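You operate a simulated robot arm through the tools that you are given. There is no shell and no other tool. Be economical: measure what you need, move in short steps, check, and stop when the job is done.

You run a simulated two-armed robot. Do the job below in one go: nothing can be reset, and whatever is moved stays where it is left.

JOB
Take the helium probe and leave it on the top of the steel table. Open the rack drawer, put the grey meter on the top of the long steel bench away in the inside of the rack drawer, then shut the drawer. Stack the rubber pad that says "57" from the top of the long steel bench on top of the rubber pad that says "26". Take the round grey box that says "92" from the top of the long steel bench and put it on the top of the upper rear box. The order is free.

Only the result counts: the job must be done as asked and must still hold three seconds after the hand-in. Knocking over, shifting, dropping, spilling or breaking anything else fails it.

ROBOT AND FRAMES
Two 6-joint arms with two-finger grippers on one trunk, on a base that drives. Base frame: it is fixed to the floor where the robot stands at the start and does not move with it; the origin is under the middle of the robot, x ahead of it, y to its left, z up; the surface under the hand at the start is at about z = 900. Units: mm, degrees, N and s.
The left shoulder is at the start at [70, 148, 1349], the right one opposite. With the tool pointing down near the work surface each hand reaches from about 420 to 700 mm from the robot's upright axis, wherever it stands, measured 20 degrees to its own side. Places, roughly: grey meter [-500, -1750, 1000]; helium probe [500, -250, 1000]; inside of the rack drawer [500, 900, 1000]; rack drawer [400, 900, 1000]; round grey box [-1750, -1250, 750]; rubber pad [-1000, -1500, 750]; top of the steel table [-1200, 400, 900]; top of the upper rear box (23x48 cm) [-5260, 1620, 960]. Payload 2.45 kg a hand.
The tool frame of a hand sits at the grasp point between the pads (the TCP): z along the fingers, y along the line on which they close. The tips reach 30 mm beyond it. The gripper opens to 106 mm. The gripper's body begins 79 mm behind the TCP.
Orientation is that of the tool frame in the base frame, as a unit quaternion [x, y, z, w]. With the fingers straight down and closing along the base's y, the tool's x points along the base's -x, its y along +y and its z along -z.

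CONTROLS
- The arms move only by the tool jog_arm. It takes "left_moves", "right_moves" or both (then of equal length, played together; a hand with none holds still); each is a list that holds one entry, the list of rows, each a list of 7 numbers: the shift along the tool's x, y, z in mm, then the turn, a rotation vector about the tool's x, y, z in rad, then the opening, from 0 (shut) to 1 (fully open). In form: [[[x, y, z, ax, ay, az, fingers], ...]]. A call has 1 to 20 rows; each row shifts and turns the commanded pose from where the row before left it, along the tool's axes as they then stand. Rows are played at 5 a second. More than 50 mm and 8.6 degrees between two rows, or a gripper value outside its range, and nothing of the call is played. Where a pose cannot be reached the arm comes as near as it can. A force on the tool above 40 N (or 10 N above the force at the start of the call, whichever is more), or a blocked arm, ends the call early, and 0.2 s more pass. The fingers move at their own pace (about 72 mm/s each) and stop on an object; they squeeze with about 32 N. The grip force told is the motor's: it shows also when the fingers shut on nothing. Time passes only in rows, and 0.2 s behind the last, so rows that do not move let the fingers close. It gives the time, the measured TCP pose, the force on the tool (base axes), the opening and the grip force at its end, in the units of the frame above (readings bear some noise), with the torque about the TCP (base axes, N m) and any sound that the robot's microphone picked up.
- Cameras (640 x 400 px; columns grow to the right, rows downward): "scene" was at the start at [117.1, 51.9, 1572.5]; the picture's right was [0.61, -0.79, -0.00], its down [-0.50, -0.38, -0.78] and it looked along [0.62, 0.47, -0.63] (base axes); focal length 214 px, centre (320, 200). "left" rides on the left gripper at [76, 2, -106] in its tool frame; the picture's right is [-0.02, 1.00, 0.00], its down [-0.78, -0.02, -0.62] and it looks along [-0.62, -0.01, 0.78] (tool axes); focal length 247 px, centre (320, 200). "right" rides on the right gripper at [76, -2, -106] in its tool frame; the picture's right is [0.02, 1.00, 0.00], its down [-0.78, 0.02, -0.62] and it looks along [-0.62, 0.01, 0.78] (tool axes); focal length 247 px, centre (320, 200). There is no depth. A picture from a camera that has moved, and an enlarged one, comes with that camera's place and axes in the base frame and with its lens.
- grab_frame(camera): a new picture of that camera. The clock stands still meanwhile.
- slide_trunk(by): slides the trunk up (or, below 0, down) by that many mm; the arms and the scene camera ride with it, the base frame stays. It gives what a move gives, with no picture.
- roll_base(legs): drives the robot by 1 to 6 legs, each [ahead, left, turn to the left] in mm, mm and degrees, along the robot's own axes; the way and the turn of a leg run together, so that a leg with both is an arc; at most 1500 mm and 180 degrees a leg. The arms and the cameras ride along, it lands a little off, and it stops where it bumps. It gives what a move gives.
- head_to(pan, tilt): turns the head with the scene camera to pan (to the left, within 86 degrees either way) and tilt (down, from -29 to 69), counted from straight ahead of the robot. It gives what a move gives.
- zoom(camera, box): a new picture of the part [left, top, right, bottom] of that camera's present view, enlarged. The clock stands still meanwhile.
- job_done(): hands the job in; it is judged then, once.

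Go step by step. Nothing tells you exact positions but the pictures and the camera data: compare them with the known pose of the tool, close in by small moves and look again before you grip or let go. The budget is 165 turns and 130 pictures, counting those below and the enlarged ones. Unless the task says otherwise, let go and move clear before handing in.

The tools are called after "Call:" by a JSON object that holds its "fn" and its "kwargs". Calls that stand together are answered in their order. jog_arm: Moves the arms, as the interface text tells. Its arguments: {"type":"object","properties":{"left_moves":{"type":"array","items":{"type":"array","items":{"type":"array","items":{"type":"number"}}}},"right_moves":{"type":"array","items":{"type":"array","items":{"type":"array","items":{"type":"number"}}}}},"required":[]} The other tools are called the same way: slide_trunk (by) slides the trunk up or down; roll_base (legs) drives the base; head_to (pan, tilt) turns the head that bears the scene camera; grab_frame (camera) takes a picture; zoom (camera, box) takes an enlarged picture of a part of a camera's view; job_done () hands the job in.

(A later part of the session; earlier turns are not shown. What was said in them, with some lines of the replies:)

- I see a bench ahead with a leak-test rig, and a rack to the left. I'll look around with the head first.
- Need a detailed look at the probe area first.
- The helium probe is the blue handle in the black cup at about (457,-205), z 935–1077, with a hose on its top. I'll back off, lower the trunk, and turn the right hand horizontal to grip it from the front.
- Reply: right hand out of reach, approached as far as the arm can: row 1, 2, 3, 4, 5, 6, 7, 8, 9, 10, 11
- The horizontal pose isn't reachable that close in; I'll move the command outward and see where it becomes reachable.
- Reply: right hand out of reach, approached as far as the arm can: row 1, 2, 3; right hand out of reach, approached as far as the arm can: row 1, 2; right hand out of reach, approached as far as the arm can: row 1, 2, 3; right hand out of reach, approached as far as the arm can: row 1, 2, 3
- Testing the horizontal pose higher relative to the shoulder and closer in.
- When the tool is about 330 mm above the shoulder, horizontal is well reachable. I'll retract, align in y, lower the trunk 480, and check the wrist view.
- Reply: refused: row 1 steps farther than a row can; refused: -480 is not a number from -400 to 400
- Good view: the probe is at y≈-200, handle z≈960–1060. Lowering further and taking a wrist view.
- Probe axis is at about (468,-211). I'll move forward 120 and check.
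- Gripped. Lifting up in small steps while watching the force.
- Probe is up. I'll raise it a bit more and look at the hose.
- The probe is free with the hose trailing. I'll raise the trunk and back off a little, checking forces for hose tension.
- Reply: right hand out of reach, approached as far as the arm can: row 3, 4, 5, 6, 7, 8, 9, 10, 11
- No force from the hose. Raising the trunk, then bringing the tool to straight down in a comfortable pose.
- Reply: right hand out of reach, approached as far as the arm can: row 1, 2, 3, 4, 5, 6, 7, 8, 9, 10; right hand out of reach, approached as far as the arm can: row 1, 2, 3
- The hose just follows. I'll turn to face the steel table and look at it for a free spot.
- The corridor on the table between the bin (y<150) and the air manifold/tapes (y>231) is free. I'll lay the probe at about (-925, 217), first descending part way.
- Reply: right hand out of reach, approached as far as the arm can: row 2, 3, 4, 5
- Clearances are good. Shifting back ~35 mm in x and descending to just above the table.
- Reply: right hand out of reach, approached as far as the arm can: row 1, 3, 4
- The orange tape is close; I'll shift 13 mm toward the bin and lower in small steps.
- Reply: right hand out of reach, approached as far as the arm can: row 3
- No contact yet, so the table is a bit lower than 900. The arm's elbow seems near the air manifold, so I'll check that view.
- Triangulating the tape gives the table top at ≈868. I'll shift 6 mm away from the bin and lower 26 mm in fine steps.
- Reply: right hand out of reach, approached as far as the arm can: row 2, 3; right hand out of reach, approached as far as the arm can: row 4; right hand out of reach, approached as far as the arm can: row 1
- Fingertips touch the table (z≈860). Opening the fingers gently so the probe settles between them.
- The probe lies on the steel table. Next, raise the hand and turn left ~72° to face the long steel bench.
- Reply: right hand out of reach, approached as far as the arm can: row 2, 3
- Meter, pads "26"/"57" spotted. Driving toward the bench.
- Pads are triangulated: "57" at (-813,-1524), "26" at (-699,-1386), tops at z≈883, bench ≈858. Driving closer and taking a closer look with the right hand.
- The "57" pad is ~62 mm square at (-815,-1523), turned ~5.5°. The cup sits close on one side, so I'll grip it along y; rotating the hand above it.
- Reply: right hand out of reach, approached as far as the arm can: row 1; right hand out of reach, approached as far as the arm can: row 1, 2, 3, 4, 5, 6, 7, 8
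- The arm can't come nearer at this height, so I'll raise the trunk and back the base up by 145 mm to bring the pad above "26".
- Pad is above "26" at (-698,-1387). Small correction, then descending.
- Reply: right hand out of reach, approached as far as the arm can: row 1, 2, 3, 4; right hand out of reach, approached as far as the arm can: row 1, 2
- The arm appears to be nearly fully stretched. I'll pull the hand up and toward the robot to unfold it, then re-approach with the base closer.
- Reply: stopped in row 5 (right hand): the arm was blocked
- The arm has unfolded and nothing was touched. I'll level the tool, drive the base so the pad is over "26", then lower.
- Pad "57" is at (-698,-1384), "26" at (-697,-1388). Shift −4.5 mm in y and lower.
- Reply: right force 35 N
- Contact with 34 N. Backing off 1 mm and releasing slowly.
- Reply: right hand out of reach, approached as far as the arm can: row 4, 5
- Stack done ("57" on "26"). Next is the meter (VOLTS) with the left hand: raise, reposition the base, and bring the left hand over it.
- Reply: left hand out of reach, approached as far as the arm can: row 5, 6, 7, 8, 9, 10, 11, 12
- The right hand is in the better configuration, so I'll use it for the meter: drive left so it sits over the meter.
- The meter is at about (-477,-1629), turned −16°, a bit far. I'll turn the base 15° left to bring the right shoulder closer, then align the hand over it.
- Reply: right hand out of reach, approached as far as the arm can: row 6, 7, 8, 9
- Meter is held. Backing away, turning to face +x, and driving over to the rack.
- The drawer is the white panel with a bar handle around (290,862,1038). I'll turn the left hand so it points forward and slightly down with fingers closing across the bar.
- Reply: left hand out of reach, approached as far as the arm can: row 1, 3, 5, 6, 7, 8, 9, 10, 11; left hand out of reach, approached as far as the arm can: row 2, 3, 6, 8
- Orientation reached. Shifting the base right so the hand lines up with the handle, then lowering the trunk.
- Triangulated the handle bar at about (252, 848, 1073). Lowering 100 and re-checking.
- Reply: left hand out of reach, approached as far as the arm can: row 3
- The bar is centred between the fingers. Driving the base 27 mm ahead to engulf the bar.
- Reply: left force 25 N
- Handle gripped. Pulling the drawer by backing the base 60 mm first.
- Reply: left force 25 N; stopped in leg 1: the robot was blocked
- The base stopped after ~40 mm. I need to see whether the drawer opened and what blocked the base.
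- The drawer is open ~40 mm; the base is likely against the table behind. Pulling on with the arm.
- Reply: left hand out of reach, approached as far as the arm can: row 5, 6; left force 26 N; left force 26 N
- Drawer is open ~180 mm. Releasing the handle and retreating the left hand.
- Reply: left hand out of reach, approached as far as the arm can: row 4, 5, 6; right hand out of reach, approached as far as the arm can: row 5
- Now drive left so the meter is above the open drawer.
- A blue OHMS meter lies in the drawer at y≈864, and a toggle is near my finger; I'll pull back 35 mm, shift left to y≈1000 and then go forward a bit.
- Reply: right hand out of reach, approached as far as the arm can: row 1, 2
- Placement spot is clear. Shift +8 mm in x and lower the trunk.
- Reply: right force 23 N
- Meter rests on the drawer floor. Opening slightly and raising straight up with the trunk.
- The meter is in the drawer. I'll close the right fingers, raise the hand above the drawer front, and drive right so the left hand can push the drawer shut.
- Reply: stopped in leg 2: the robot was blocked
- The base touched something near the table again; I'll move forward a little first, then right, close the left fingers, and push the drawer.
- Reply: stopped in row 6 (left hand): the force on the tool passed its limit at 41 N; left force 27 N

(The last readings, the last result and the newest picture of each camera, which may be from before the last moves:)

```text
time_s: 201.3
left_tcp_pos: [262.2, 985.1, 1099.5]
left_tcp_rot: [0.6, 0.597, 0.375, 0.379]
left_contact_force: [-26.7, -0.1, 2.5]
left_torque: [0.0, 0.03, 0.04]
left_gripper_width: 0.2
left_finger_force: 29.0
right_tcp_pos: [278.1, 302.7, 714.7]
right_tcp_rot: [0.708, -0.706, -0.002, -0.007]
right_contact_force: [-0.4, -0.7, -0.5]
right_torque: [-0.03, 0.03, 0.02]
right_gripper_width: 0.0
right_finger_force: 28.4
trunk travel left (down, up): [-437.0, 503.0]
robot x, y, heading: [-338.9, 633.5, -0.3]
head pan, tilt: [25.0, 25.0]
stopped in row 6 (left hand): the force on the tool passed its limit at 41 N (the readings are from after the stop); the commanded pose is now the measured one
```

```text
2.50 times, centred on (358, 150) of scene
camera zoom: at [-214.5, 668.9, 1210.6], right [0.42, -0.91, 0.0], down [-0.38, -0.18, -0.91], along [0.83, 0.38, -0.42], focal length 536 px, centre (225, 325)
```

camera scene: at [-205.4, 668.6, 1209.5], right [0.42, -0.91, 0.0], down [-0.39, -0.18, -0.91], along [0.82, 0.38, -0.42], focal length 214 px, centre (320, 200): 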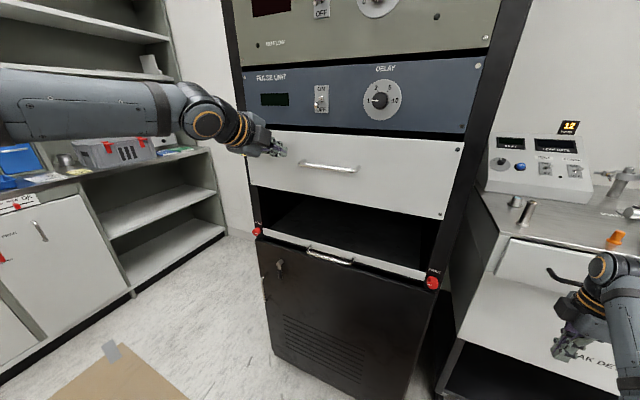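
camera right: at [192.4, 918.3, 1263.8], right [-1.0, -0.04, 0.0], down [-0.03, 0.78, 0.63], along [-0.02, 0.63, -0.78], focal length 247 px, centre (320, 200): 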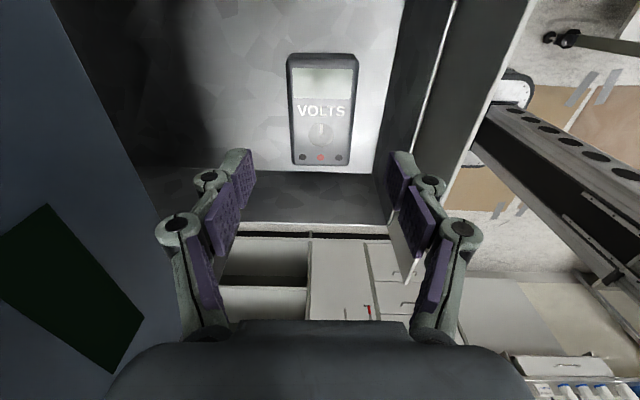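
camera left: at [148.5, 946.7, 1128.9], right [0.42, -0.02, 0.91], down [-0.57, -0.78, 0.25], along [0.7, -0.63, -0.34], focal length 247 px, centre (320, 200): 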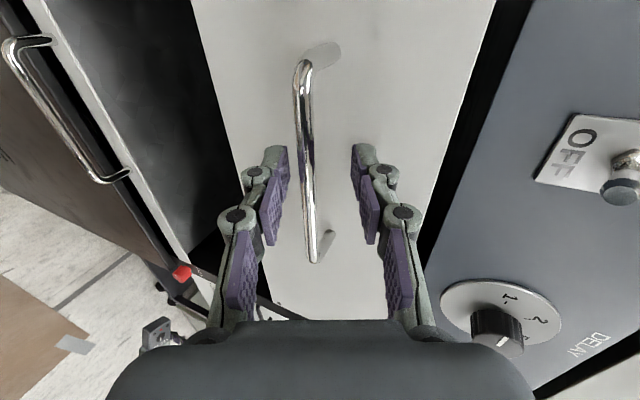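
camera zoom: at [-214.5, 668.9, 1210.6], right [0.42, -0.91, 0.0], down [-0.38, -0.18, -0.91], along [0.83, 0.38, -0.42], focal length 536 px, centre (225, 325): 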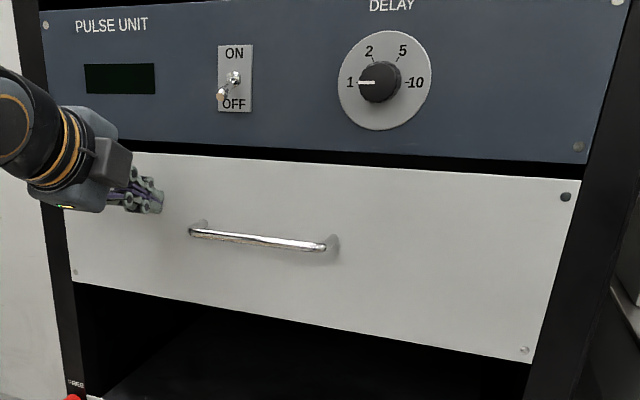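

The drawer is shut. Backing off, raising the trunk and driving toward the long bench's far end for the round box "92".

Call:
{"fn": "roll_base", "kwargs": {"legs": [[-60, 0, 0]]}}

Call:
{"fn": "slide_trunk", "kwargs": {"by": 400}}

Call:
{"fn": "roll_base", "kwargs": {"legs": [[0, -1090, 0], [0, 0, -90], [150, -1150, 0]]}}

Call:
{"fn": "head_to", "kwargs": {"pan": 0, "tilt": 45}}

Call:
{"fn": "grab_frame", "kwargs": {"camera": "scene"}}

```text
time_s: 202.2
left_tcp_pos: [205.7, 985.9, 1096.3]
left_tcp_rot: [0.601, 0.597, 0.375, 0.377]
left_contact_force: [-1.2, -0.6, -0.5]
left_torque: [0.0, 0.02, -0.03]
left_gripper_width: 0.3
left_finger_force: 28.8
right_tcp_pos: [221.6, 302.9, 713.2]
right_tcp_rot: [0.707, -0.707, -0.002, -0.003]
right_contact_force: [-0.7, -0.4, 0.3]
right_torque: [-0.01, -0.05, 0.02]
right_gripper_width: 0.4
right_finger_force: 29.2
trunk travel left (down, up): [-437.0, 503.0]
robot x, y, heading: [-398.2, 631.0, -0.5]
head pan, tilt: [25.0, 25.0]
```

```text
time_s: 206.1
left_tcp_pos: [209.1, 984.2, 1494.4]
left_tcp_rot: [0.601, 0.598, 0.374, 0.377]
left_contact_force: [-1.0, 0.0, 0.4]
left_torque: [-0.01, 0.02, 0.0]
left_gripper_width: 0.0
left_finger_force: 28.7
right_tcp_pos: [221.4, 302.8, 1111.1]
right_tcp_rot: [0.708, -0.707, -0.003, -0.003]
right_contact_force: [-0.8, -0.3, 0.2]
right_torque: [0.01, 0.05, 0.05]
right_gripper_width: 0.1
right_finger_force: 28.4
trunk travel left (down, up): [-837.0, 103.0]
robot x, y, heading: [-400.0, 629.9, -0.3]
head pan, tilt: [25.0, 25.0]
```

```text
time_s: 220.7
left_tcp_pos: [-1178.4, -1184.7, 1495.8]
left_tcp_rot: [0.847, -0.007, -0.005, 0.531]
left_contact_force: [0.5, 0.1, 0.2]
left_torque: [-0.02, 0.02, 0.02]
left_gripper_width: 0.0
left_finger_force: 28.6
right_tcp_pos: [-1861.7, -1189.5, 1111.8]
right_tcp_rot: [0.007, 1.0, -0.001, 0.004]
right_contact_force: [0.1, -0.7, 0.2]
right_torque: [0.0, 0.0, -0.01]
right_gripper_width: 0.0
right_finger_force: 27.9
trunk travel left (down, up): [-837.0, 103.0]
robot x, y, heading: [-1522.8, -573.1, -91.2]
head pan, tilt: [25.0, 25.0]
```

```text
time_s: 221.6
left_tcp_pos: [-1178.6, -1184.7, 1495.3]
left_tcp_rot: [0.848, -0.008, -0.006, 0.531]
left_contact_force: [0.6, -0.1, -0.5]
left_torque: [0.04, -0.01, 0.01]
left_gripper_width: 0.1
left_finger_force: 28.3
right_tcp_pos: [-1861.9, -1188.5, 1111.7]
right_tcp_rot: [0.005, 1.0, 0.0, 0.005]
right_contact_force: [0.3, -0.9, 0.5]
right_torque: [-0.02, 0.03, 0.02]
right_gripper_width: 0.0
right_finger_force: 28.5
trunk travel left (down, up): [-837.0, 103.0]
robot x, y, heading: [-1525.4, -570.8, -91.0]
head pan, tilt: [0.0, 45.0]
```

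```text
26 pictures are left
camera scene: at [-1528.5, -702.9, 1579.1], right [-1.0, 0.02, 0.0], down [0.01, 0.71, -0.71], along [-0.01, -0.71, -0.71], focal length 214 px, centre (320, 200)
```

scene: 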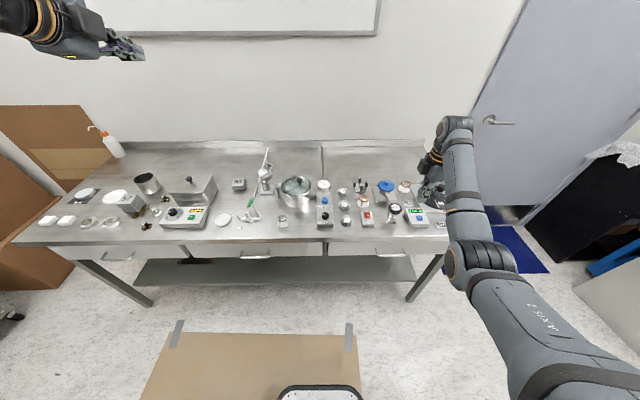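

Call:
{"fn": "zoom", "kwargs": {"camera": "scene", "box": [200, 150, 440, 250]}}

Call:
{"fn": "zoom", "kwargs": {"camera": "scene", "box": [330, 165, 434, 230]}}

```text
2.67 times, centred on (320, 200) of scene
camera zoom: at [-1528.5, -702.9, 1579.1], right [-1.0, 0.02, 0.0], down [0.01, 0.71, -0.71], along [-0.01, -0.71, -0.71], focal length 572 px, centre (320, 200)
```

zoom: 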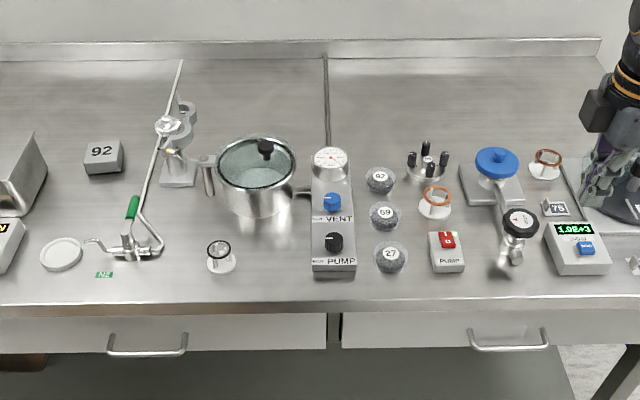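

```text
6.15 times, centred on (382, 198) of scene
camera zoom: at [-1528.5, -702.9, 1579.1], right [-1.0, 0.02, 0.0], down [0.01, 0.71, -0.71], along [-0.01, -0.71, -0.71], focal length 1320 px, centre (-62, 215)
```

zoom: 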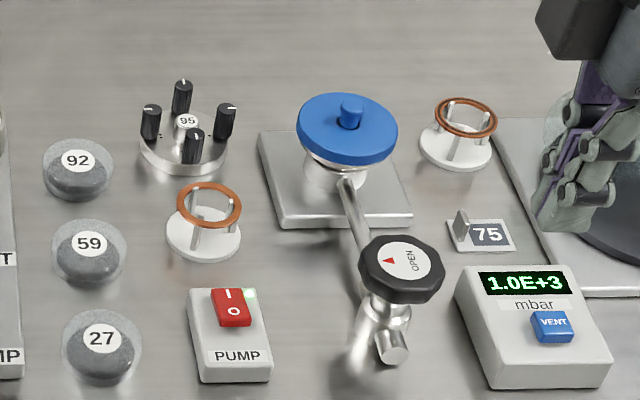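

Three round grey boxes stand in a column: "92" at about (-1647,-1455), "59", "27". Driving so the right hand is above "92".

Call:
{"fn": "roll_base", "kwargs": {"legs": [[262, 216, 1]]}}

Call:
{"fn": "jog_arm", "kwargs": {"right_moves": [[[0, 0, 0, 0, 0, 0, 0.72], [0, 0, 0, 0, 0, 0, 0.72], [0, 0, 0, 0, 0, 0, 0.72]]]}}

Call:
{"fn": "grab_frame", "kwargs": {"camera": "right"}}

```text
time_s: 223.8
left_tcp_pos: [-951.1, -1439.7, 1497.0]
left_tcp_rot: [0.847, 0.002, 0.001, 0.531]
left_contact_force: [0.3, 0.1, -0.4]
left_torque: [0.01, 0.02, 0.0]
left_gripper_width: 0.0
left_finger_force: 28.4
right_tcp_pos: [-1633.5, -1462.6, 1113.1]
right_tcp_rot: [-0.006, 1.0, -0.001, 0.005]
right_contact_force: [0.6, 0.7, 1.1]
right_torque: [-0.01, 0.03, 0.0]
right_gripper_width: 0.0
right_finger_force: 28.3
trunk travel left (down, up): [-837.0, 103.0]
robot x, y, heading: [-1311.0, -837.4, -89.1]
head pan, tilt: [0.0, 45.0]
```

```text
time_s: 224.6
left_tcp_pos: [-948.8, -1442.7, 1496.1]
left_tcp_rot: [0.848, 0.003, 0.0, 0.53]
left_contact_force: [0.1, 0.8, -0.7]
left_torque: [-0.01, -0.01, 0.02]
left_gripper_width: 0.0
left_finger_force: 28.7
right_tcp_pos: [-1631.7, -1464.1, 1112.1]
right_tcp_rot: [-0.007, 1.0, 0.001, 0.004]
right_contact_force: [0.3, 0.2, 0.3]
right_torque: [0.03, -0.01, 0.02]
right_gripper_width: 76.5
right_finger_force: 0.1
trunk travel left (down, up): [-837.0, 103.0]
robot x, y, heading: [-1312.6, -842.3, -89.6]
head pan, tilt: [0.0, 45.0]
```

```text
23 pictures are left
camera right: at [-1710.2, -1468.0, 1217.3], right [-0.04, 1.0, 0.0], down [0.78, 0.03, 0.63], along [0.63, 0.02, -0.78], focal length 247 px, centre (320, 200)
```

right: 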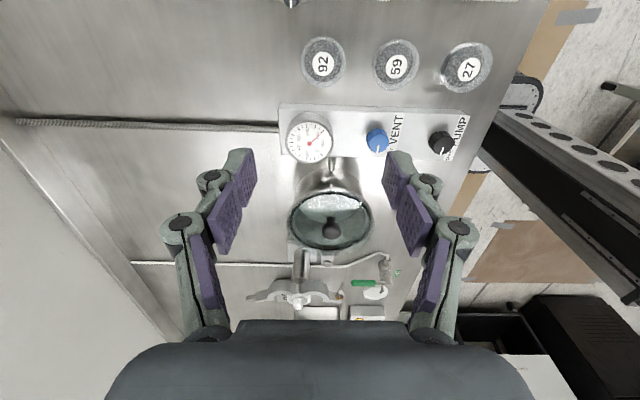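

Call:
{"fn": "jog_arm", "kwargs": {"right_moves": [[[22, 0, 0, 0, 0, 0, 0.64], [0, 0, 0, 0, 0, 0, 0.64]]]}}

Call:
{"fn": "slide_trunk", "kwargs": {"by": -160}}

Call:
{"fn": "grab_frame", "kwargs": {"camera": "right"}}

```text
time_s: 225.2
left_tcp_pos: [-950.0, -1442.5, 1495.7]
left_tcp_rot: [0.848, 0.002, 0.001, 0.531]
left_contact_force: [-0.7, 0.2, 0.0]
left_torque: [0.04, 0.02, -0.02]
left_gripper_width: 0.0
left_finger_force: 28.9
right_tcp_pos: [-1654.8, -1463.7, 1112.3]
right_tcp_rot: [-0.006, 1.0, 0.0, 0.004]
right_contact_force: [-0.2, -0.4, -0.3]
right_torque: [0.03, 0.01, -0.03]
right_gripper_width: 67.8
right_finger_force: 0.0
trunk travel left (down, up): [-837.0, 103.0]
robot x, y, heading: [-1310.9, -840.5, -89.7]
head pan, tilt: [0.0, 45.0]
```

```text
time_s: 227.1
left_tcp_pos: [-951.1, -1442.5, 1334.2]
left_tcp_rot: [0.847, 0.002, 0.001, 0.531]
left_contact_force: [-0.3, 0.8, 0.0]
left_torque: [0.02, -0.01, 0.0]
left_gripper_width: 0.1
left_finger_force: 28.5
right_tcp_pos: [-1653.9, -1465.3, 951.9]
right_tcp_rot: [-0.007, 1.0, -0.002, 0.004]
right_contact_force: [-0.1, -0.1, -0.4]
right_torque: [-0.01, 0.0, -0.01]
right_gripper_width: 68.0
right_finger_force: 0.1
trunk travel left (down, up): [-677.0, 263.0]
robot x, y, heading: [-1312.4, -836.5, -89.3]
head pan, tilt: [0.0, 45.0]
```

```text
22 pictures are left
camera right: at [-1732.8, -1467.9, 1057.7], right [-0.04, 1.0, 0.0], down [0.78, 0.03, 0.63], along [0.63, 0.02, -0.78], focal length 247 px, centre (320, 200)
```

right: 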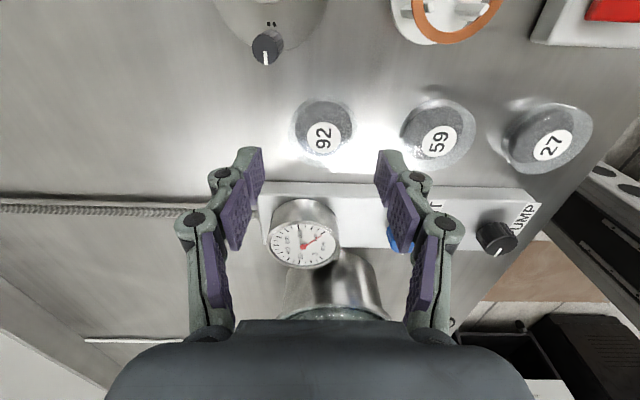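

Call:
{"fn": "jog_arm", "kwargs": {"right_moves": [[[4, 3, 0, 0, 0, 0, 0.64]]]}}

Call:
{"fn": "slide_trunk", "kwargs": {"by": -57}}

Call:
{"fn": "grab_frame", "kwargs": {"camera": "right"}}

```text
time_s: 227.5
left_tcp_pos: [-950.2, -1442.6, 1334.9]
left_tcp_rot: [0.848, 0.003, 0.0, 0.531]
left_contact_force: [0.8, 0.8, 0.0]
left_torque: [0.01, 0.01, 0.02]
left_gripper_width: 0.1
left_finger_force: 28.7
right_tcp_pos: [-1658.3, -1463.0, 951.4]
right_tcp_rot: [-0.008, 1.0, -0.001, 0.005]
right_contact_force: [0.5, 0.1, 0.3]
right_torque: [0.0, 0.02, 0.01]
right_gripper_width: 68.0
right_finger_force: 0.1
trunk travel left (down, up): [-677.0, 263.0]
robot x, y, heading: [-1313.4, -839.0, -89.6]
head pan, tilt: [0.0, 45.0]
```

```text
time_s: 228.4
left_tcp_pos: [-949.3, -1441.3, 1279.6]
left_tcp_rot: [0.848, 0.003, 0.001, 0.531]
left_contact_force: [0.3, 0.3, -0.3]
left_torque: [-0.03, 0.0, -0.01]
left_gripper_width: 0.0
left_finger_force: 28.6
right_tcp_pos: [-1658.7, -1462.4, 894.5]
right_tcp_rot: [-0.007, 1.0, -0.001, 0.004]
right_contact_force: [-0.1, 0.4, -0.3]
right_torque: [0.02, 0.04, 0.01]
right_gripper_width: 67.7
right_finger_force: 0.0
trunk travel left (down, up): [-620.0, 320.0]
robot x, y, heading: [-1310.1, -837.5, -89.4]
head pan, tilt: [0.0, 45.0]
```

```text
21 pictures are left
camera right: at [-1737.0, -1465.3, 1000.4], right [-0.04, 1.0, 0.0], down [0.78, 0.03, 0.63], along [0.63, 0.02, -0.78], focal length 247 px, centre (320, 200)
```

right: 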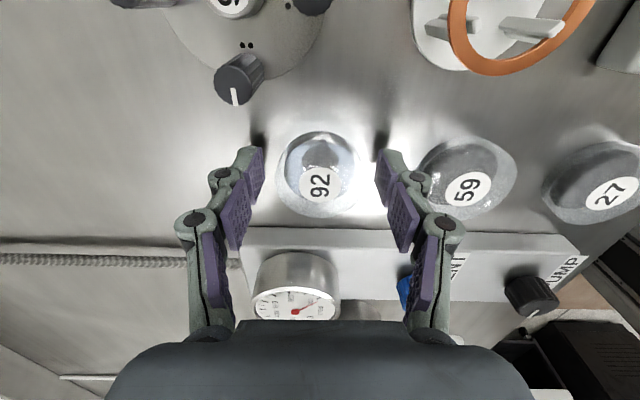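

Call:
{"fn": "jog_arm", "kwargs": {"right_moves": [[[0, 0, 0, 0, 0, 0, 0.5], [0, 0, 0, 0, 0, 0, 0.3], [0, 0, 0, 0, 0, 0, 0.3], [0, 0, 0, 0, 0, 0, 0.3], [0, 0, 0, 0, 0, 0, 0.3]]]}}

Call:
{"fn": "slide_trunk", "kwargs": {"by": 220}}

Call:
{"fn": "grab_frame", "kwargs": {"camera": "right"}}

```text
time_s: 229.7
left_tcp_pos: [-949.4, -1442.7, 1278.8]
left_tcp_rot: [0.848, 0.003, 0.001, 0.531]
left_contact_force: [0.0, -0.4, 0.2]
left_torque: [0.0, 0.01, 0.02]
left_gripper_width: 0.0
left_finger_force: 28.3
right_tcp_pos: [-1658.7, -1462.0, 895.5]
right_tcp_rot: [-0.007, 1.0, -0.001, 0.004]
right_contact_force: [-0.7, -0.2, 2.9]
right_torque: [-0.01, 0.01, 0.03]
right_gripper_width: 54.0
right_finger_force: 32.3
trunk travel left (down, up): [-620.0, 320.0]
robot x, y, heading: [-1314.0, -836.0, -89.5]
head pan, tilt: [0.0, 45.0]
```

```text
time_s: 232.0
left_tcp_pos: [-949.1, -1441.4, 1498.2]
left_tcp_rot: [0.847, 0.003, 0.001, 0.531]
left_contact_force: [0.4, -0.6, -0.9]
left_torque: [0.0, -0.02, -0.04]
left_gripper_width: 0.0
left_finger_force: 28.5
right_tcp_pos: [-1658.8, -1462.7, 1114.5]
right_tcp_rot: [-0.007, 1.0, 0.0, 0.004]
right_contact_force: [0.4, -0.5, -0.6]
right_torque: [-0.01, 0.0, 0.0]
right_gripper_width: 53.6
right_finger_force: 31.7
trunk travel left (down, up): [-840.0, 100.0]
robot x, y, heading: [-1311.1, -838.0, -89.7]
head pan, tilt: [0.0, 45.0]
```

```text
20 pictures are left
camera right: at [-1737.0, -1465.7, 1220.1], right [-0.04, 1.0, 0.0], down [0.78, 0.03, 0.63], along [0.63, 0.02, -0.78], focal length 247 px, centre (320, 200)
```

right: 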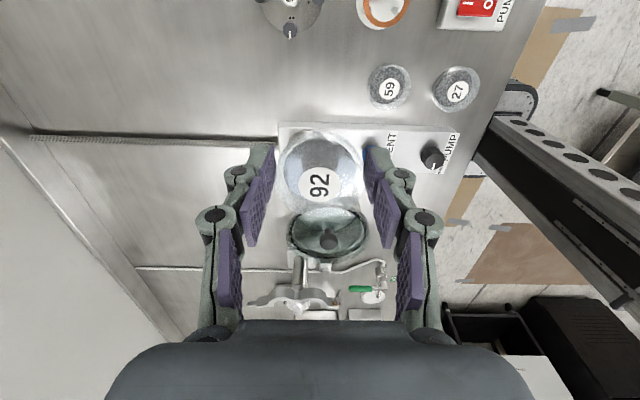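

"92" is held. Backing off the bench, turning to face the rear of the room and looking.

Call:
{"fn": "roll_base", "kwargs": {"legs": [[-330, 0, 0], [0, 0, -90]]}}

Call:
{"fn": "head_to", "kwargs": {"pan": -15, "tilt": 10}}

Call:
{"fn": "grab_frame", "kwargs": {"camera": "scene"}}

```text
time_s: 238.0
left_tcp_pos: [-1920.1, -867.9, 1498.4]
left_tcp_rot: [0.6, -0.599, -0.376, 0.375]
left_contact_force: [-0.7, -0.7, 0.0]
left_torque: [0.02, 0.0, -0.01]
left_gripper_width: 0.0
left_finger_force: 28.7
right_tcp_pos: [-1938.2, -158.5, 1114.6]
right_tcp_rot: [0.704, 0.71, -0.003, 0.003]
right_contact_force: [0.7, 0.1, 0.2]
right_torque: [0.01, -0.01, -0.01]
right_gripper_width: 54.1
right_finger_force: 31.8
trunk travel left (down, up): [-840.0, 100.0]
robot x, y, heading: [-1314.2, -511.2, -179.5]
head pan, tilt: [0.0, 45.0]
```

```text
time_s: 239.0
left_tcp_pos: [-1919.1, -867.3, 1498.4]
left_tcp_rot: [0.6, -0.599, -0.376, 0.374]
left_contact_force: [-0.1, -0.8, -0.3]
left_torque: [-0.01, 0.01, 0.01]
left_gripper_width: 0.0
left_finger_force: 28.1
right_tcp_pos: [-1937.5, -158.7, 1114.3]
right_tcp_rot: [0.705, 0.71, -0.002, 0.003]
right_contact_force: [0.6, -0.2, -0.2]
right_torque: [-0.05, 0.01, -0.01]
right_gripper_width: 53.8
right_finger_force: 32.1
trunk travel left (down, up): [-840.0, 100.0]
robot x, y, heading: [-1314.6, -509.6, -179.8]
head pan, tilt: [-15.0, 10.0]
```

```text
19 pictures are left
camera scene: at [-1455.6, -486.3, 1636.9], right [0.26, 0.97, 0.0], down [0.17, -0.04, -0.98], along [-0.95, 0.25, -0.17], focal length 214 px, centre (320, 200)
```

scene: 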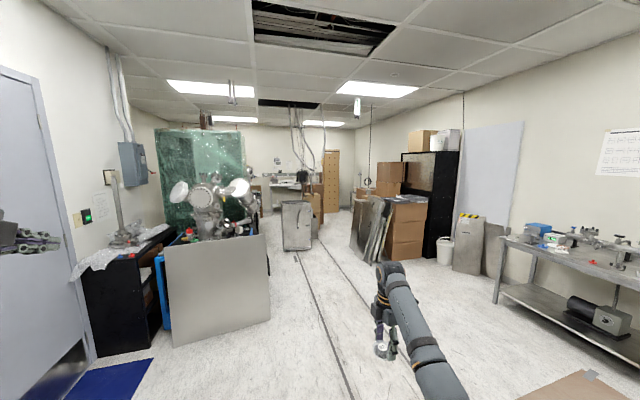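

Call:
{"fn": "zoom", "kwargs": {"camera": "scene", "box": [320, 130, 480, 270]}}

```text
2.86 times, centred on (400, 200) of scene
camera zoom: at [-1455.6, -486.3, 1636.9], right [0.26, 0.97, 0.0], down [0.17, -0.04, -0.98], along [-0.95, 0.25, -0.17], focal length 613 px, centre (91, 200)
```

zoom: 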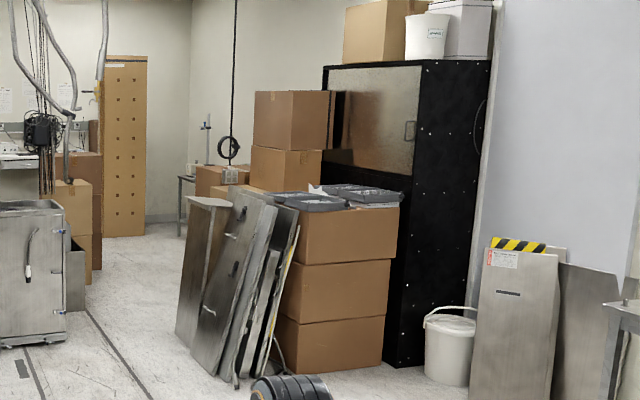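

I can't yet tell which box is meant at (-5260,1620,960); driving closer down the aisle for a better view.

Call:
{"fn": "roll_base", "kwargs": {"legs": [[800, 0, 0], [1150, -700, 0]]}}

Call:
{"fn": "head_to", "kwargs": {"pan": -32, "tilt": 12}}

Call:
{"fn": "grab_frame", "kwargs": {"camera": "scene"}}

```text
time_s: 249.5
left_tcp_pos: [-3839.1, -110.4, 1498.8]
left_tcp_rot: [-0.584, 0.613, 0.385, -0.366]
left_contact_force: [0.4, 0.1, 0.9]
left_torque: [0.01, -0.04, -0.03]
left_gripper_width: 0.0
left_finger_force: 28.7
right_tcp_pos: [-3820.9, 598.7, 1115.3]
right_tcp_rot: [0.721, 0.692, -0.004, 0.002]
right_contact_force: [-0.1, -0.7, 0.5]
right_torque: [-0.01, 0.01, 0.0]
right_gripper_width: 53.8
right_finger_force: 32.2
trunk travel left (down, up): [-840.0, 100.0]
robot x, y, heading: [-3220.2, 220.0, 177.3]
head pan, tilt: [-15.0, 10.0]
```

```text
time_s: 250.3
left_tcp_pos: [-3841.3, -110.3, 1498.2]
left_tcp_rot: [-0.585, 0.613, 0.385, -0.367]
left_contact_force: [0.2, -0.2, -0.8]
left_torque: [-0.03, -0.02, -0.04]
left_gripper_width: 0.0
left_finger_force: 28.3
right_tcp_pos: [-3821.6, 599.8, 1114.4]
right_tcp_rot: [0.722, 0.692, -0.003, 0.003]
right_contact_force: [0.3, 0.3, -0.7]
right_torque: [0.01, -0.01, -0.01]
right_gripper_width: 53.6
right_finger_force: 32.0
trunk travel left (down, up): [-840.0, 100.0]
robot x, y, heading: [-3219.6, 219.9, 177.1]
head pan, tilt: [-32.0, 12.0]
```

```text
17 pictures are left
camera scene: at [-3346.0, 273.3, 1633.7], right [0.57, 0.82, 0.0], down [0.17, -0.12, -0.98], along [-0.8, 0.56, -0.21], focal length 214 px, centre (320, 200)
```

scene: 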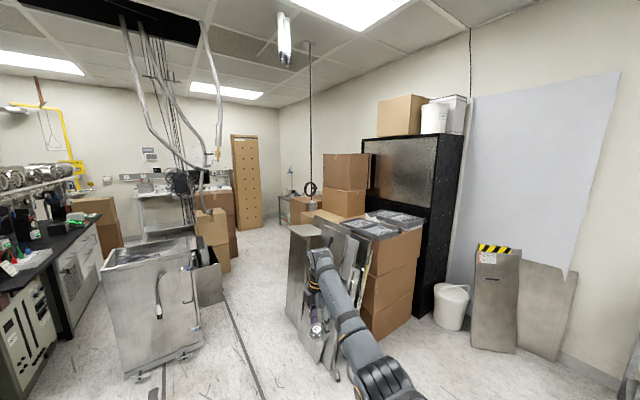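

Call:
{"fn": "zoom", "kwargs": {"camera": "scene", "box": [270, 145, 398, 255]}}

```text
3.64 times, centred on (334, 200) of scene
camera zoom: at [-3346.0, 273.3, 1633.7], right [0.57, 0.82, 0.0], down [0.17, -0.12, -0.98], along [-0.8, 0.56, -0.21], focal length 780 px, centre (269, 200)
```

zoom: 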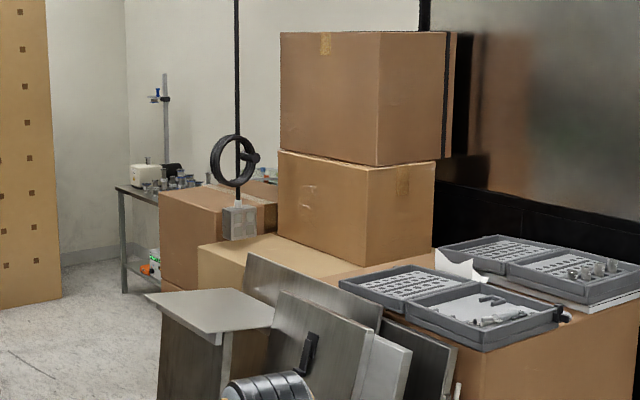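

The target is the light-tan box top around (-5260,1620). I'll raise the trunk, turn to face +y in the open, and sidle along y≈720 toward it.

Call:
{"fn": "slide_trunk", "kwargs": {"by": 95}}

Call:
{"fn": "roll_base", "kwargs": {"legs": [[0, 0, -87], [470, 0, 0], [0, 1000, 0]]}}

Call:
{"fn": "head_to", "kwargs": {"pan": 40, "tilt": 30}}

Call:
{"fn": "grab_frame", "kwargs": {"camera": "scene"}}

```text
time_s: 251.6
left_tcp_pos: [-3840.8, -108.7, 1593.3]
left_tcp_rot: [-0.585, 0.613, 0.385, -0.366]
left_contact_force: [-0.4, 0.0, 0.7]
left_torque: [0.01, 0.05, 0.0]
left_gripper_width: 0.3
left_finger_force: 28.4
right_tcp_pos: [-3822.1, 598.6, 1209.8]
right_tcp_rot: [0.721, 0.693, -0.003, 0.003]
right_contact_force: [-0.3, -0.2, -0.8]
right_torque: [0.0, -0.02, -0.02]
right_gripper_width: 53.7
right_finger_force: 31.8
trunk travel left (down, up): [-935.0, 5.0]
robot x, y, heading: [-3217.9, 218.1, 177.6]
head pan, tilt: [-32.0, 12.0]
```

```text
time_s: 262.8
left_tcp_pos: [-4583.9, 1262.4, 1593.8]
left_tcp_rot: [-0.006, 0.847, 0.531, -0.003]
left_contact_force: [-0.8, 0.5, -0.4]
left_torque: [0.0, 0.02, -0.01]
left_gripper_width: 0.2
left_finger_force: 28.8
right_tcp_pos: [-3875.7, 1287.7, 1209.7]
right_tcp_rot: [1.0, 0.011, -0.005, 0.0]
right_contact_force: [-0.2, -0.1, 0.3]
right_torque: [-0.01, 0.02, 0.02]
right_gripper_width: 53.9
right_finger_force: 31.9
trunk travel left (down, up): [-935.0, 5.0]
robot x, y, heading: [-4218.8, 662.0, 90.6]
head pan, tilt: [-32.0, 12.0]
```

```text
time_s: 264.2
left_tcp_pos: [-4585.5, 1262.3, 1593.3]
left_tcp_rot: [-0.006, 0.848, 0.531, -0.002]
left_contact_force: [-0.1, 0.1, 0.4]
left_torque: [0.0, 0.01, -0.01]
left_gripper_width: 0.0
left_finger_force: 28.5
right_tcp_pos: [-3876.0, 1287.5, 1209.7]
right_tcp_rot: [1.0, 0.011, -0.005, 0.0]
right_contact_force: [0.5, -0.3, 0.3]
right_torque: [0.0, 0.03, 0.0]
right_gripper_width: 54.0
right_finger_force: 32.0
trunk travel left (down, up): [-935.0, 5.0]
robot x, y, heading: [-4217.9, 661.8, 90.8]
head pan, tilt: [40.0, 30.0]
```

```text
15 pictures are left
camera scene: at [-4281.1, 779.3, 1699.6], right [0.76, 0.65, 0.0], down [0.33, -0.38, -0.87], along [-0.57, 0.66, -0.5], focal length 214 px, centre (320, 200)
```

scene: 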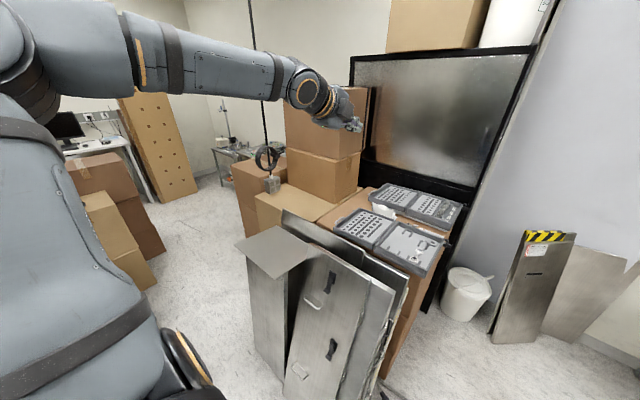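

I can see the tan box top; a hanging pendant is at about (-5485,1615), so I'll place near x≈-5240. Sidling along y≈812, then forward.

Call:
{"fn": "roll_base", "kwargs": {"legs": [[150, 0, -0.7], [0, 1235, 0]]}}

Call:
{"fn": "head_to", "kwargs": {"pan": -15, "tilt": 40}}

Call:
{"fn": "grab_frame", "kwargs": {"camera": "scene"}}

```text
time_s: 271.5
left_tcp_pos: [-5832.1, 1408.4, 1593.9]
left_tcp_rot: [-0.001, 0.847, 0.531, -0.001]
left_contact_force: [-1.0, -0.2, -0.2]
left_torque: [-0.01, 0.02, 0.01]
left_gripper_width: 0.1
left_finger_force: 28.4
right_tcp_pos: [-5123.6, 1428.2, 1209.3]
right_tcp_rot: [1.0, 0.006, -0.005, 0.0]
right_contact_force: [-1.0, 0.4, -0.1]
right_torque: [-0.01, 0.0, -0.02]
right_gripper_width: 54.1
right_finger_force: 31.9
trunk travel left (down, up): [-935.0, 5.0]
robot x, y, heading: [-5474.0, 808.1, 90.2]
head pan, tilt: [40.0, 30.0]
```

```text
time_s: 272.8
left_tcp_pos: [-5833.1, 1409.4, 1593.8]
left_tcp_rot: [-0.002, 0.848, 0.53, -0.001]
left_contact_force: [1.4, -0.4, 0.7]
left_torque: [0.02, 0.0, 0.0]
left_gripper_width: 0.0
left_finger_force: 28.5
right_tcp_pos: [-5124.6, 1427.8, 1208.7]
right_tcp_rot: [1.0, 0.006, -0.004, 0.0]
right_contact_force: [0.0, -0.4, -0.2]
right_torque: [0.02, -0.01, 0.0]
right_gripper_width: 53.9
right_finger_force: 32.6
trunk travel left (down, up): [-935.0, 5.0]
robot x, y, heading: [-5472.1, 800.5, 90.4]
head pan, tilt: [-15.0, 40.0]
```

```text
14 pictures are left
camera scene: at [-5453.5, 936.6, 1684.3], right [0.97, -0.25, 0.0], down [-0.16, -0.62, -0.77], along [0.19, 0.74, -0.64], focal length 214 px, centre (320, 200)
```

scene: 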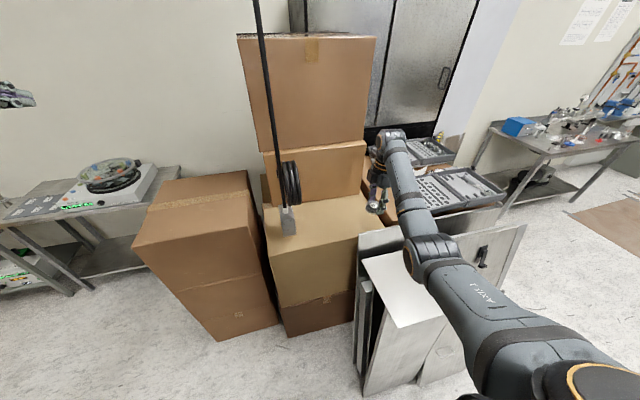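

Moving the base so the hand is over (-5240,1613).

Call:
{"fn": "roll_base", "kwargs": {"legs": [[183, 0, 0], [0, 113, 0]]}}

Call:
{"fn": "slide_trunk", "kwargs": {"by": -110}}

Call:
{"fn": "grab_frame", "kwargs": {"camera": "scene"}}

Call:
{"fn": "grab_frame", "kwargs": {"camera": "right"}}

```text
time_s: 275.1
left_tcp_pos: [-5937.7, 1594.2, 1595.7]
left_tcp_rot: [0.001, 0.847, 0.531, -0.003]
left_contact_force: [1.0, -0.8, -0.3]
left_torque: [-0.01, 0.03, 0.06]
left_gripper_width: 0.3
left_finger_force: 28.7
right_tcp_pos: [-5231.4, 1611.8, 1207.0]
right_tcp_rot: [1.0, 0.004, -0.007, 0.001]
right_contact_force: [1.4, 0.3, -1.4]
right_torque: [0.01, 0.06, 0.01]
right_gripper_width: 53.9
right_finger_force: 32.4
trunk travel left (down, up): [-935.0, 5.0]
robot x, y, heading: [-5590.9, 989.2, 90.1]
head pan, tilt: [-15.0, 40.0]
```

```text
time_s: 276.5
left_tcp_pos: [-5946.7, 1595.5, 1482.5]
left_tcp_rot: [-0.001, 0.848, 0.53, 0.0]
left_contact_force: [-1.3, 0.4, 0.4]
left_torque: [-0.01, 0.0, -0.03]
left_gripper_width: 0.0
left_finger_force: 28.5
right_tcp_pos: [-5237.4, 1611.8, 1098.9]
right_tcp_rot: [1.0, 0.005, -0.004, 0.0]
right_contact_force: [0.0, -0.2, 0.2]
right_torque: [-0.02, 0.0, -0.03]
right_gripper_width: 54.1
right_finger_force: 31.6
trunk travel left (down, up): [-825.0, 115.0]
robot x, y, heading: [-5591.2, 987.9, 90.2]
head pan, tilt: [-15.0, 40.0]
```

```text
13 pictures are left
camera scene: at [-5567.9, 1121.6, 1574.3], right [0.97, -0.25, 0.0], down [-0.16, -0.62, -0.77], along [0.2, 0.74, -0.64], focal length 214 px, centre (320, 200)
```

scene: 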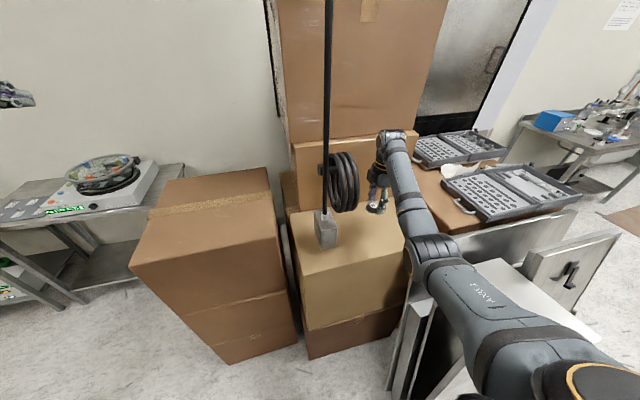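

```text
12 pictures are left
camera right: at [-5161.6, 1613.5, 1205.3], right [0.03, -1.0, 0.0], down [-0.78, -0.02, 0.63], along [-0.63, -0.02, -0.78], focal length 247 px, centre (320, 200)
```

right: 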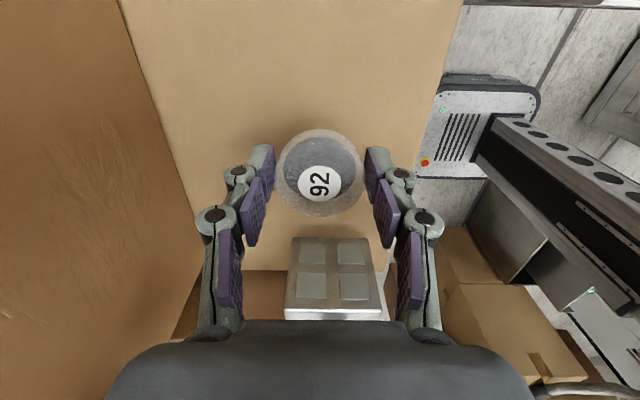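

A cable coil hangs close to the wrist's left; I'll shift 55 mm right (still well on the box), then lower.

Call:
{"fn": "roll_base", "kwargs": {"legs": [[0, -55, 0]]}}

Call:
{"fn": "slide_trunk", "kwargs": {"by": -75}}

Call:
{"fn": "grab_frame", "kwargs": {"camera": "scene"}}

Call:
{"fn": "grab_frame", "kwargs": {"camera": "right"}}

```text
time_s: 277.5
left_tcp_pos: [-5902.8, 1593.9, 1481.3]
left_tcp_rot: [-0.004, 0.847, 0.531, 0.003]
left_contact_force: [-1.0, -0.3, -0.1]
left_torque: [0.03, -0.08, -0.11]
left_gripper_width: 0.0
left_finger_force: 28.6
right_tcp_pos: [-5192.5, 1612.4, 1101.8]
right_tcp_rot: [1.0, 0.006, 0.0, -0.001]
right_contact_force: [-1.0, -0.5, -0.2]
right_torque: [0.0, -0.12, 0.0]
right_gripper_width: 54.0
right_finger_force: 32.1
trunk travel left (down, up): [-825.0, 115.0]
robot x, y, heading: [-5534.0, 991.7, 90.4]
head pan, tilt: [-15.0, 40.0]
```

```text
time_s: 278.6
left_tcp_pos: [-5894.6, 1593.9, 1406.8]
left_tcp_rot: [-0.001, 0.848, 0.531, 0.0]
left_contact_force: [-0.6, 0.0, 0.7]
left_torque: [0.02, 0.0, 0.0]
left_gripper_width: 0.3
left_finger_force: 28.4
right_tcp_pos: [-5185.9, 1612.9, 1025.7]
right_tcp_rot: [1.0, 0.006, -0.004, 0.0]
right_contact_force: [-0.2, 0.0, -0.8]
right_torque: [-0.03, -0.03, -0.02]
right_gripper_width: 53.8
right_finger_force: 32.2
trunk travel left (down, up): [-750.0, 190.0]
robot x, y, heading: [-5532.5, 989.0, 90.4]
head pan, tilt: [-15.0, 40.0]
```

```text
11 pictures are left
camera scene: at [-5514.3, 1121.6, 1499.3], right [0.97, -0.25, 0.0], down [-0.16, -0.62, -0.77], along [0.19, 0.74, -0.64], focal length 214 px, centre (320, 200)
```

scene: 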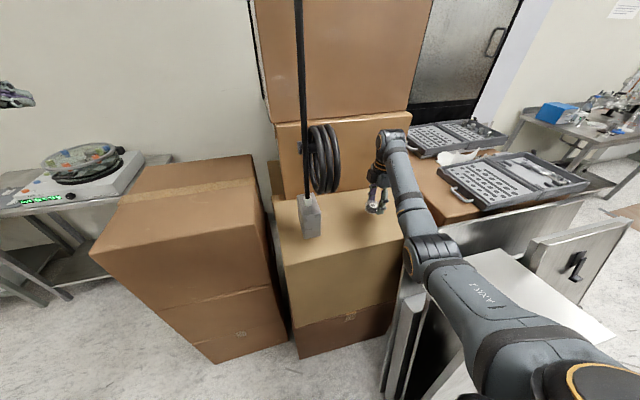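

```text
10 pictures are left
camera right: at [-5109.5, 1614.9, 1130.9], right [0.03, -1.0, 0.0], down [-0.78, -0.03, 0.63], along [-0.63, -0.02, -0.78], focal length 247 px, centre (320, 200)
```

right: 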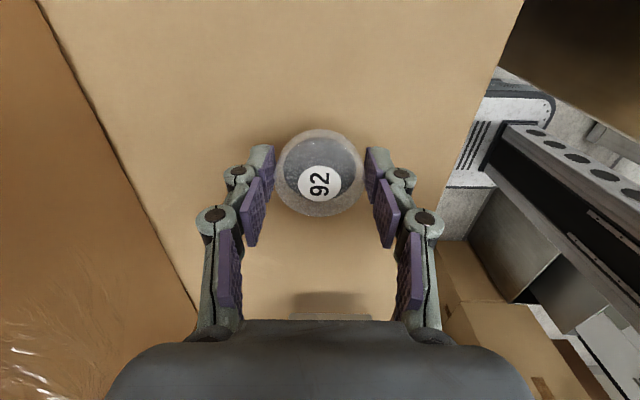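

Well over the tan top with clear space. Lowering the rest carefully.

Call:
{"fn": "slide_trunk", "kwargs": {"by": -20}}

Call:
{"fn": "jog_arm", "kwargs": {"right_moves": [[[0, 0, 3, 0, 0, 0, 0.3], [0, 0, 3, 0, 0, 0, 0.3], [0, 0, 2, 0, 0, 0, 0.3]]]}}

Call:
{"fn": "jog_arm", "kwargs": {"right_moves": [[[0, 0, 2, 0, 0, 0, 0.3], [0, 0, 2, 0, 0, 0, 0.3]]]}}

```text
time_s: 279.3
left_tcp_pos: [-5894.0, 1594.0, 1388.1]
left_tcp_rot: [-0.003, 0.848, 0.53, -0.001]
left_contact_force: [0.3, -0.3, 0.7]
left_torque: [-0.01, -0.02, -0.02]
left_gripper_width: 0.3
left_finger_force: 28.6
right_tcp_pos: [-5183.9, 1612.9, 1004.8]
right_tcp_rot: [1.0, 0.006, -0.004, -0.001]
right_contact_force: [-0.5, 0.2, -0.2]
right_torque: [-0.04, 0.0, 0.0]
right_gripper_width: 54.1
right_finger_force: 32.0
trunk travel left (down, up): [-730.0, 210.0]
robot x, y, heading: [-5531.6, 994.1, 90.5]
head pan, tilt: [-15.0, 40.0]
```

```text
time_s: 280.1
left_tcp_pos: [-5892.5, 1594.3, 1389.0]
left_tcp_rot: [-0.001, 0.847, 0.531, 0.0]
left_contact_force: [-0.7, 0.2, -0.1]
left_torque: [-0.03, -0.01, -0.01]
left_gripper_width: 0.0
left_finger_force: 28.7
right_tcp_pos: [-5184.6, 1612.4, 995.2]
right_tcp_rot: [1.0, 0.006, -0.004, -0.001]
right_contact_force: [-0.1, 0.1, -0.9]
right_torque: [-0.01, -0.01, 0.0]
right_gripper_width: 54.0
right_finger_force: 32.0
trunk travel left (down, up): [-730.0, 210.0]
robot x, y, heading: [-5533.3, 990.4, 90.5]
head pan, tilt: [-15.0, 40.0]
```

```text
time_s: 280.7
left_tcp_pos: [-5894.1, 1594.2, 1389.1]
left_tcp_rot: [-0.001, 0.847, 0.531, 0.0]
left_contact_force: [-0.3, 0.0, -0.3]
left_torque: [0.03, -0.04, -0.03]
left_gripper_width: 0.0
left_finger_force: 28.6
right_tcp_pos: [-5184.0, 1613.3, 993.1]
right_tcp_rot: [1.0, 0.006, -0.005, -0.001]
right_contact_force: [0.6, -0.1, -1.0]
right_torque: [-0.02, 0.0, 0.02]
right_gripper_width: 53.9
right_finger_force: 31.4
trunk travel left (down, up): [-730.0, 210.0]
robot x, y, heading: [-5530.7, 990.9, 90.8]
head pan, tilt: [-15.0, 40.0]
```

Call:
{"fn": "jog_arm", "kwargs": {"right_moves": [[[0, 0, 2, 0, 0, 0, 0.3], [0, 0, 2, 0, 0, 0, 0.3], [0, 0, 2, 0, 0, 0, 0.3]]]}}

Call:
{"fn": "jog_arm", "kwargs": {"right_moves": [[[0, 0, 2, 0, 0, 0, 0.3], [0, 0, 1, 0, 0, 0, 0.3]]]}}

```text
time_s: 281.5
left_tcp_pos: [-5893.0, 1594.3, 1388.6]
left_tcp_rot: [-0.002, 0.847, 0.531, 0.0]
left_contact_force: [0.8, 0.4, 0.2]
left_torque: [0.0, 0.0, 0.04]
left_gripper_width: 0.1
left_finger_force: 28.3
right_tcp_pos: [-5185.2, 1612.9, 987.4]
right_tcp_rot: [1.0, 0.006, -0.005, 0.0]
right_contact_force: [-0.1, -1.1, -0.2]
right_torque: [0.02, -0.03, -0.02]
right_gripper_width: 54.0
right_finger_force: 32.1
trunk travel left (down, up): [-730.0, 210.0]
robot x, y, heading: [-5530.7, 990.6, 90.4]
head pan, tilt: [-15.0, 40.0]
```

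```text
time_s: 282.1
left_tcp_pos: [-5894.0, 1593.1, 1388.5]
left_tcp_rot: [-0.002, 0.847, 0.531, 0.0]
left_contact_force: [-0.2, 0.1, -0.5]
left_torque: [0.0, -0.03, -0.02]
left_gripper_width: 0.1
left_finger_force: 28.3
right_tcp_pos: [-5184.5, 1612.2, 985.1]
right_tcp_rot: [1.0, 0.007, -0.004, -0.003]
right_contact_force: [0.8, 0.2, 6.0]
right_torque: [-0.07, 0.0, -0.01]
right_gripper_width: 53.9
right_finger_force: 32.0
trunk travel left (down, up): [-730.0, 210.0]
robot x, y, heading: [-5532.7, 985.4, 90.3]
head pan, tilt: [-15.0, 40.0]
```

Contact felt (6 N). Releasing gently and rising with the trunk.

Call:
{"fn": "jog_arm", "kwargs": {"right_moves": [[[0, 0, 0, 0, 0, 0, 0.53], [0, 0, 0, 0, 0, 0, 0.57], [0, 0, 0, 0, 0, 0, 0.62], [0, 0, 0, 0, 0, 0, 0.7], [0, 0, 0, 0, 0, 0, 0.7]]]}}

Call:
{"fn": "slide_trunk", "kwargs": {"by": 180}}

Call:
{"fn": "grab_frame", "kwargs": {"camera": "right"}}

```text
time_s: 283.3
left_tcp_pos: [-5893.0, 1593.0, 1388.6]
left_tcp_rot: [-0.003, 0.848, 0.53, 0.0]
left_contact_force: [0.5, 1.8, -0.2]
left_torque: [0.02, 0.01, -0.01]
left_gripper_width: 0.0
left_finger_force: 28.7
right_tcp_pos: [-5184.2, 1613.6, 984.4]
right_tcp_rot: [1.0, 0.006, -0.005, -0.001]
right_contact_force: [0.2, 0.8, 0.2]
right_torque: [0.01, 0.01, -0.01]
right_gripper_width: 74.0
right_finger_force: 0.0
trunk travel left (down, up): [-730.0, 210.0]
robot x, y, heading: [-5531.6, 989.0, 90.5]
head pan, tilt: [-15.0, 40.0]
```

```text
time_s: 285.3
left_tcp_pos: [-5892.5, 1594.7, 1568.1]
left_tcp_rot: [-0.002, 0.848, 0.53, 0.0]
left_contact_force: [0.8, 0.0, 0.3]
left_torque: [-0.04, -0.01, -0.01]
left_gripper_width: 0.3
left_finger_force: 28.5
right_tcp_pos: [-5182.5, 1613.3, 1163.5]
right_tcp_rot: [1.0, 0.006, -0.004, -0.001]
right_contact_force: [0.6, 0.4, 0.2]
right_torque: [-0.03, 0.0, 0.01]
right_gripper_width: 74.0
right_finger_force: 0.0
trunk travel left (down, up): [-910.0, 30.0]
robot x, y, heading: [-5531.9, 991.9, 90.2]
head pan, tilt: [-15.0, 40.0]
```

```text
9 pictures are left
camera right: at [-5108.6, 1615.2, 1269.1], right [0.03, -1.0, 0.0], down [-0.78, -0.03, 0.63], along [-0.63, -0.02, -0.78], focal length 247 px, centre (320, 200)
```

right: 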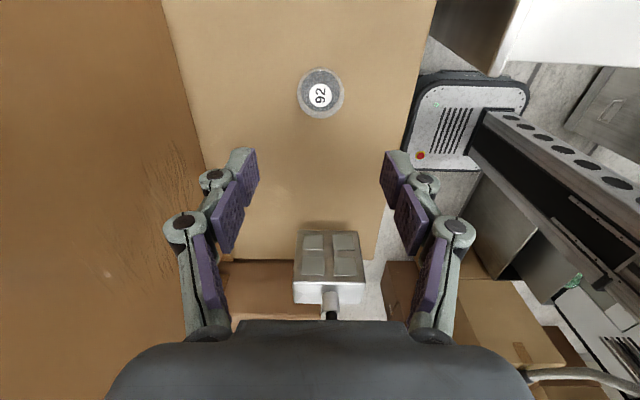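

"92" rests on the box top. Backing clear, then checking the steel table from here by zoom.

Call:
{"fn": "roll_base", "kwargs": {"legs": [[-150, 0, 0]]}}

Call:
{"fn": "head_to", "kwargs": {"pan": -86, "tilt": 10}}

Call:
{"fn": "zoom", "kwargs": {"camera": "scene", "box": [260, 150, 420, 250]}}

```text
time_s: 286.6
left_tcp_pos: [-5891.7, 1447.2, 1566.6]
left_tcp_rot: [-0.002, 0.848, 0.53, 0.0]
left_contact_force: [0.7, -0.3, 0.4]
left_torque: [-0.01, -0.01, 0.02]
left_gripper_width: 0.1
left_finger_force: 28.5
right_tcp_pos: [-5182.5, 1463.9, 1160.8]
right_tcp_rot: [1.0, 0.005, -0.004, 0.001]
right_contact_force: [0.3, 0.4, -1.2]
right_torque: [0.01, -0.02, -0.02]
right_gripper_width: 74.0
right_finger_force: 0.1
trunk travel left (down, up): [-910.0, 30.0]
robot x, y, heading: [-5531.6, 837.1, 90.1]
head pan, tilt: [-15.0, 40.0]
```

```text
time_s: 288.1
left_tcp_pos: [-5890.9, 1443.3, 1568.5]
left_tcp_rot: [-0.001, 0.848, 0.53, 0.0]
left_contact_force: [-0.4, -0.3, 0.1]
left_torque: [-0.03, 0.04, -0.02]
left_gripper_width: 0.0
left_finger_force: 28.9
right_tcp_pos: [-5183.3, 1460.0, 1163.7]
right_tcp_rot: [1.0, 0.006, -0.004, -0.001]
right_contact_force: [0.0, 0.1, 0.0]
right_torque: [-0.02, -0.01, -0.02]
right_gripper_width: 74.4
right_finger_force: 0.0
trunk travel left (down, up): [-910.0, 30.0]
robot x, y, heading: [-5530.3, 834.2, 90.5]
head pan, tilt: [-85.9, 10.0]
```

```text
4.00 times, centred on (340, 200) of scene
camera zoom: at [-5440.5, 894.6, 1706.9], right [0.08, -1.0, 0.0], down [-0.17, -0.01, -0.98], along [0.98, 0.08, -0.17], focal length 858 px, centre (240, 200)
```

zoom: 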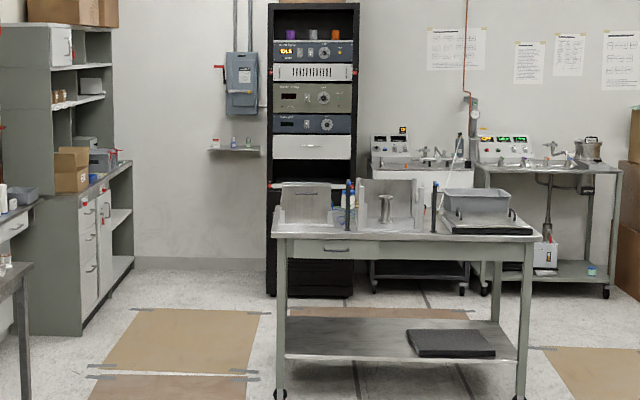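

Call:
{"fn": "zoom", "kwargs": {"camera": "scene", "box": [352, 178, 400, 212]}}

```text
11.76 times, centred on (376, 195) of scene
camera zoom: at [-5440.5, 894.6, 1706.9], right [0.08, -1.0, 0.0], down [-0.17, -0.01, -0.98], along [0.98, 0.08, -0.17], focal length 2523 px, centre (-339, 259)
```

zoom: 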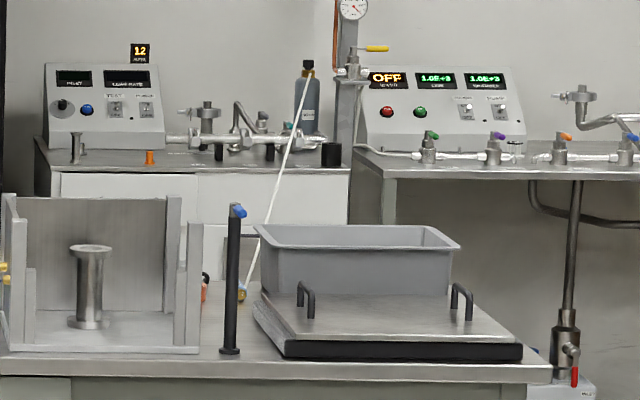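

The helium probe's brass end can be seen on the steel table with its hose attached, the bottle is upright, the drawer is shut, and both hands are clear. Handing in.

Call:
{"fn": "job_done", "kwargs": {}}

```text
The job is handed in.
```

I handed the job in with all four parts done, but I don't have the judge's result. The base was also stopped twice by something near the steel table.

- **Helium probe:** it lies on the steel table with its hose still attached. In a last zoomed look from across the room I could make out its brass end on the table and the helium bottle still upright.
- **Grey meter:** it is in the rack drawer, on the left side, clear of the blue meter that was already there. The drawer is pushed shut to its stop.
- **Rubber pads:** "57" is stacked on top of "26".
- **Round box "92":** it sits on the tan box at about (-5184, 1613). That box matched the place you gave for the upper rear box, though nothing on it names it. I set it off-centre, toward one end, to keep clear of a hanging cable coil and pendant.
- **Base stops:** they came while I opened the drawer and later while I drove along the table. I saw nothing knocked over or shifted afterwards, but I couldn't see behind the robot at the time.
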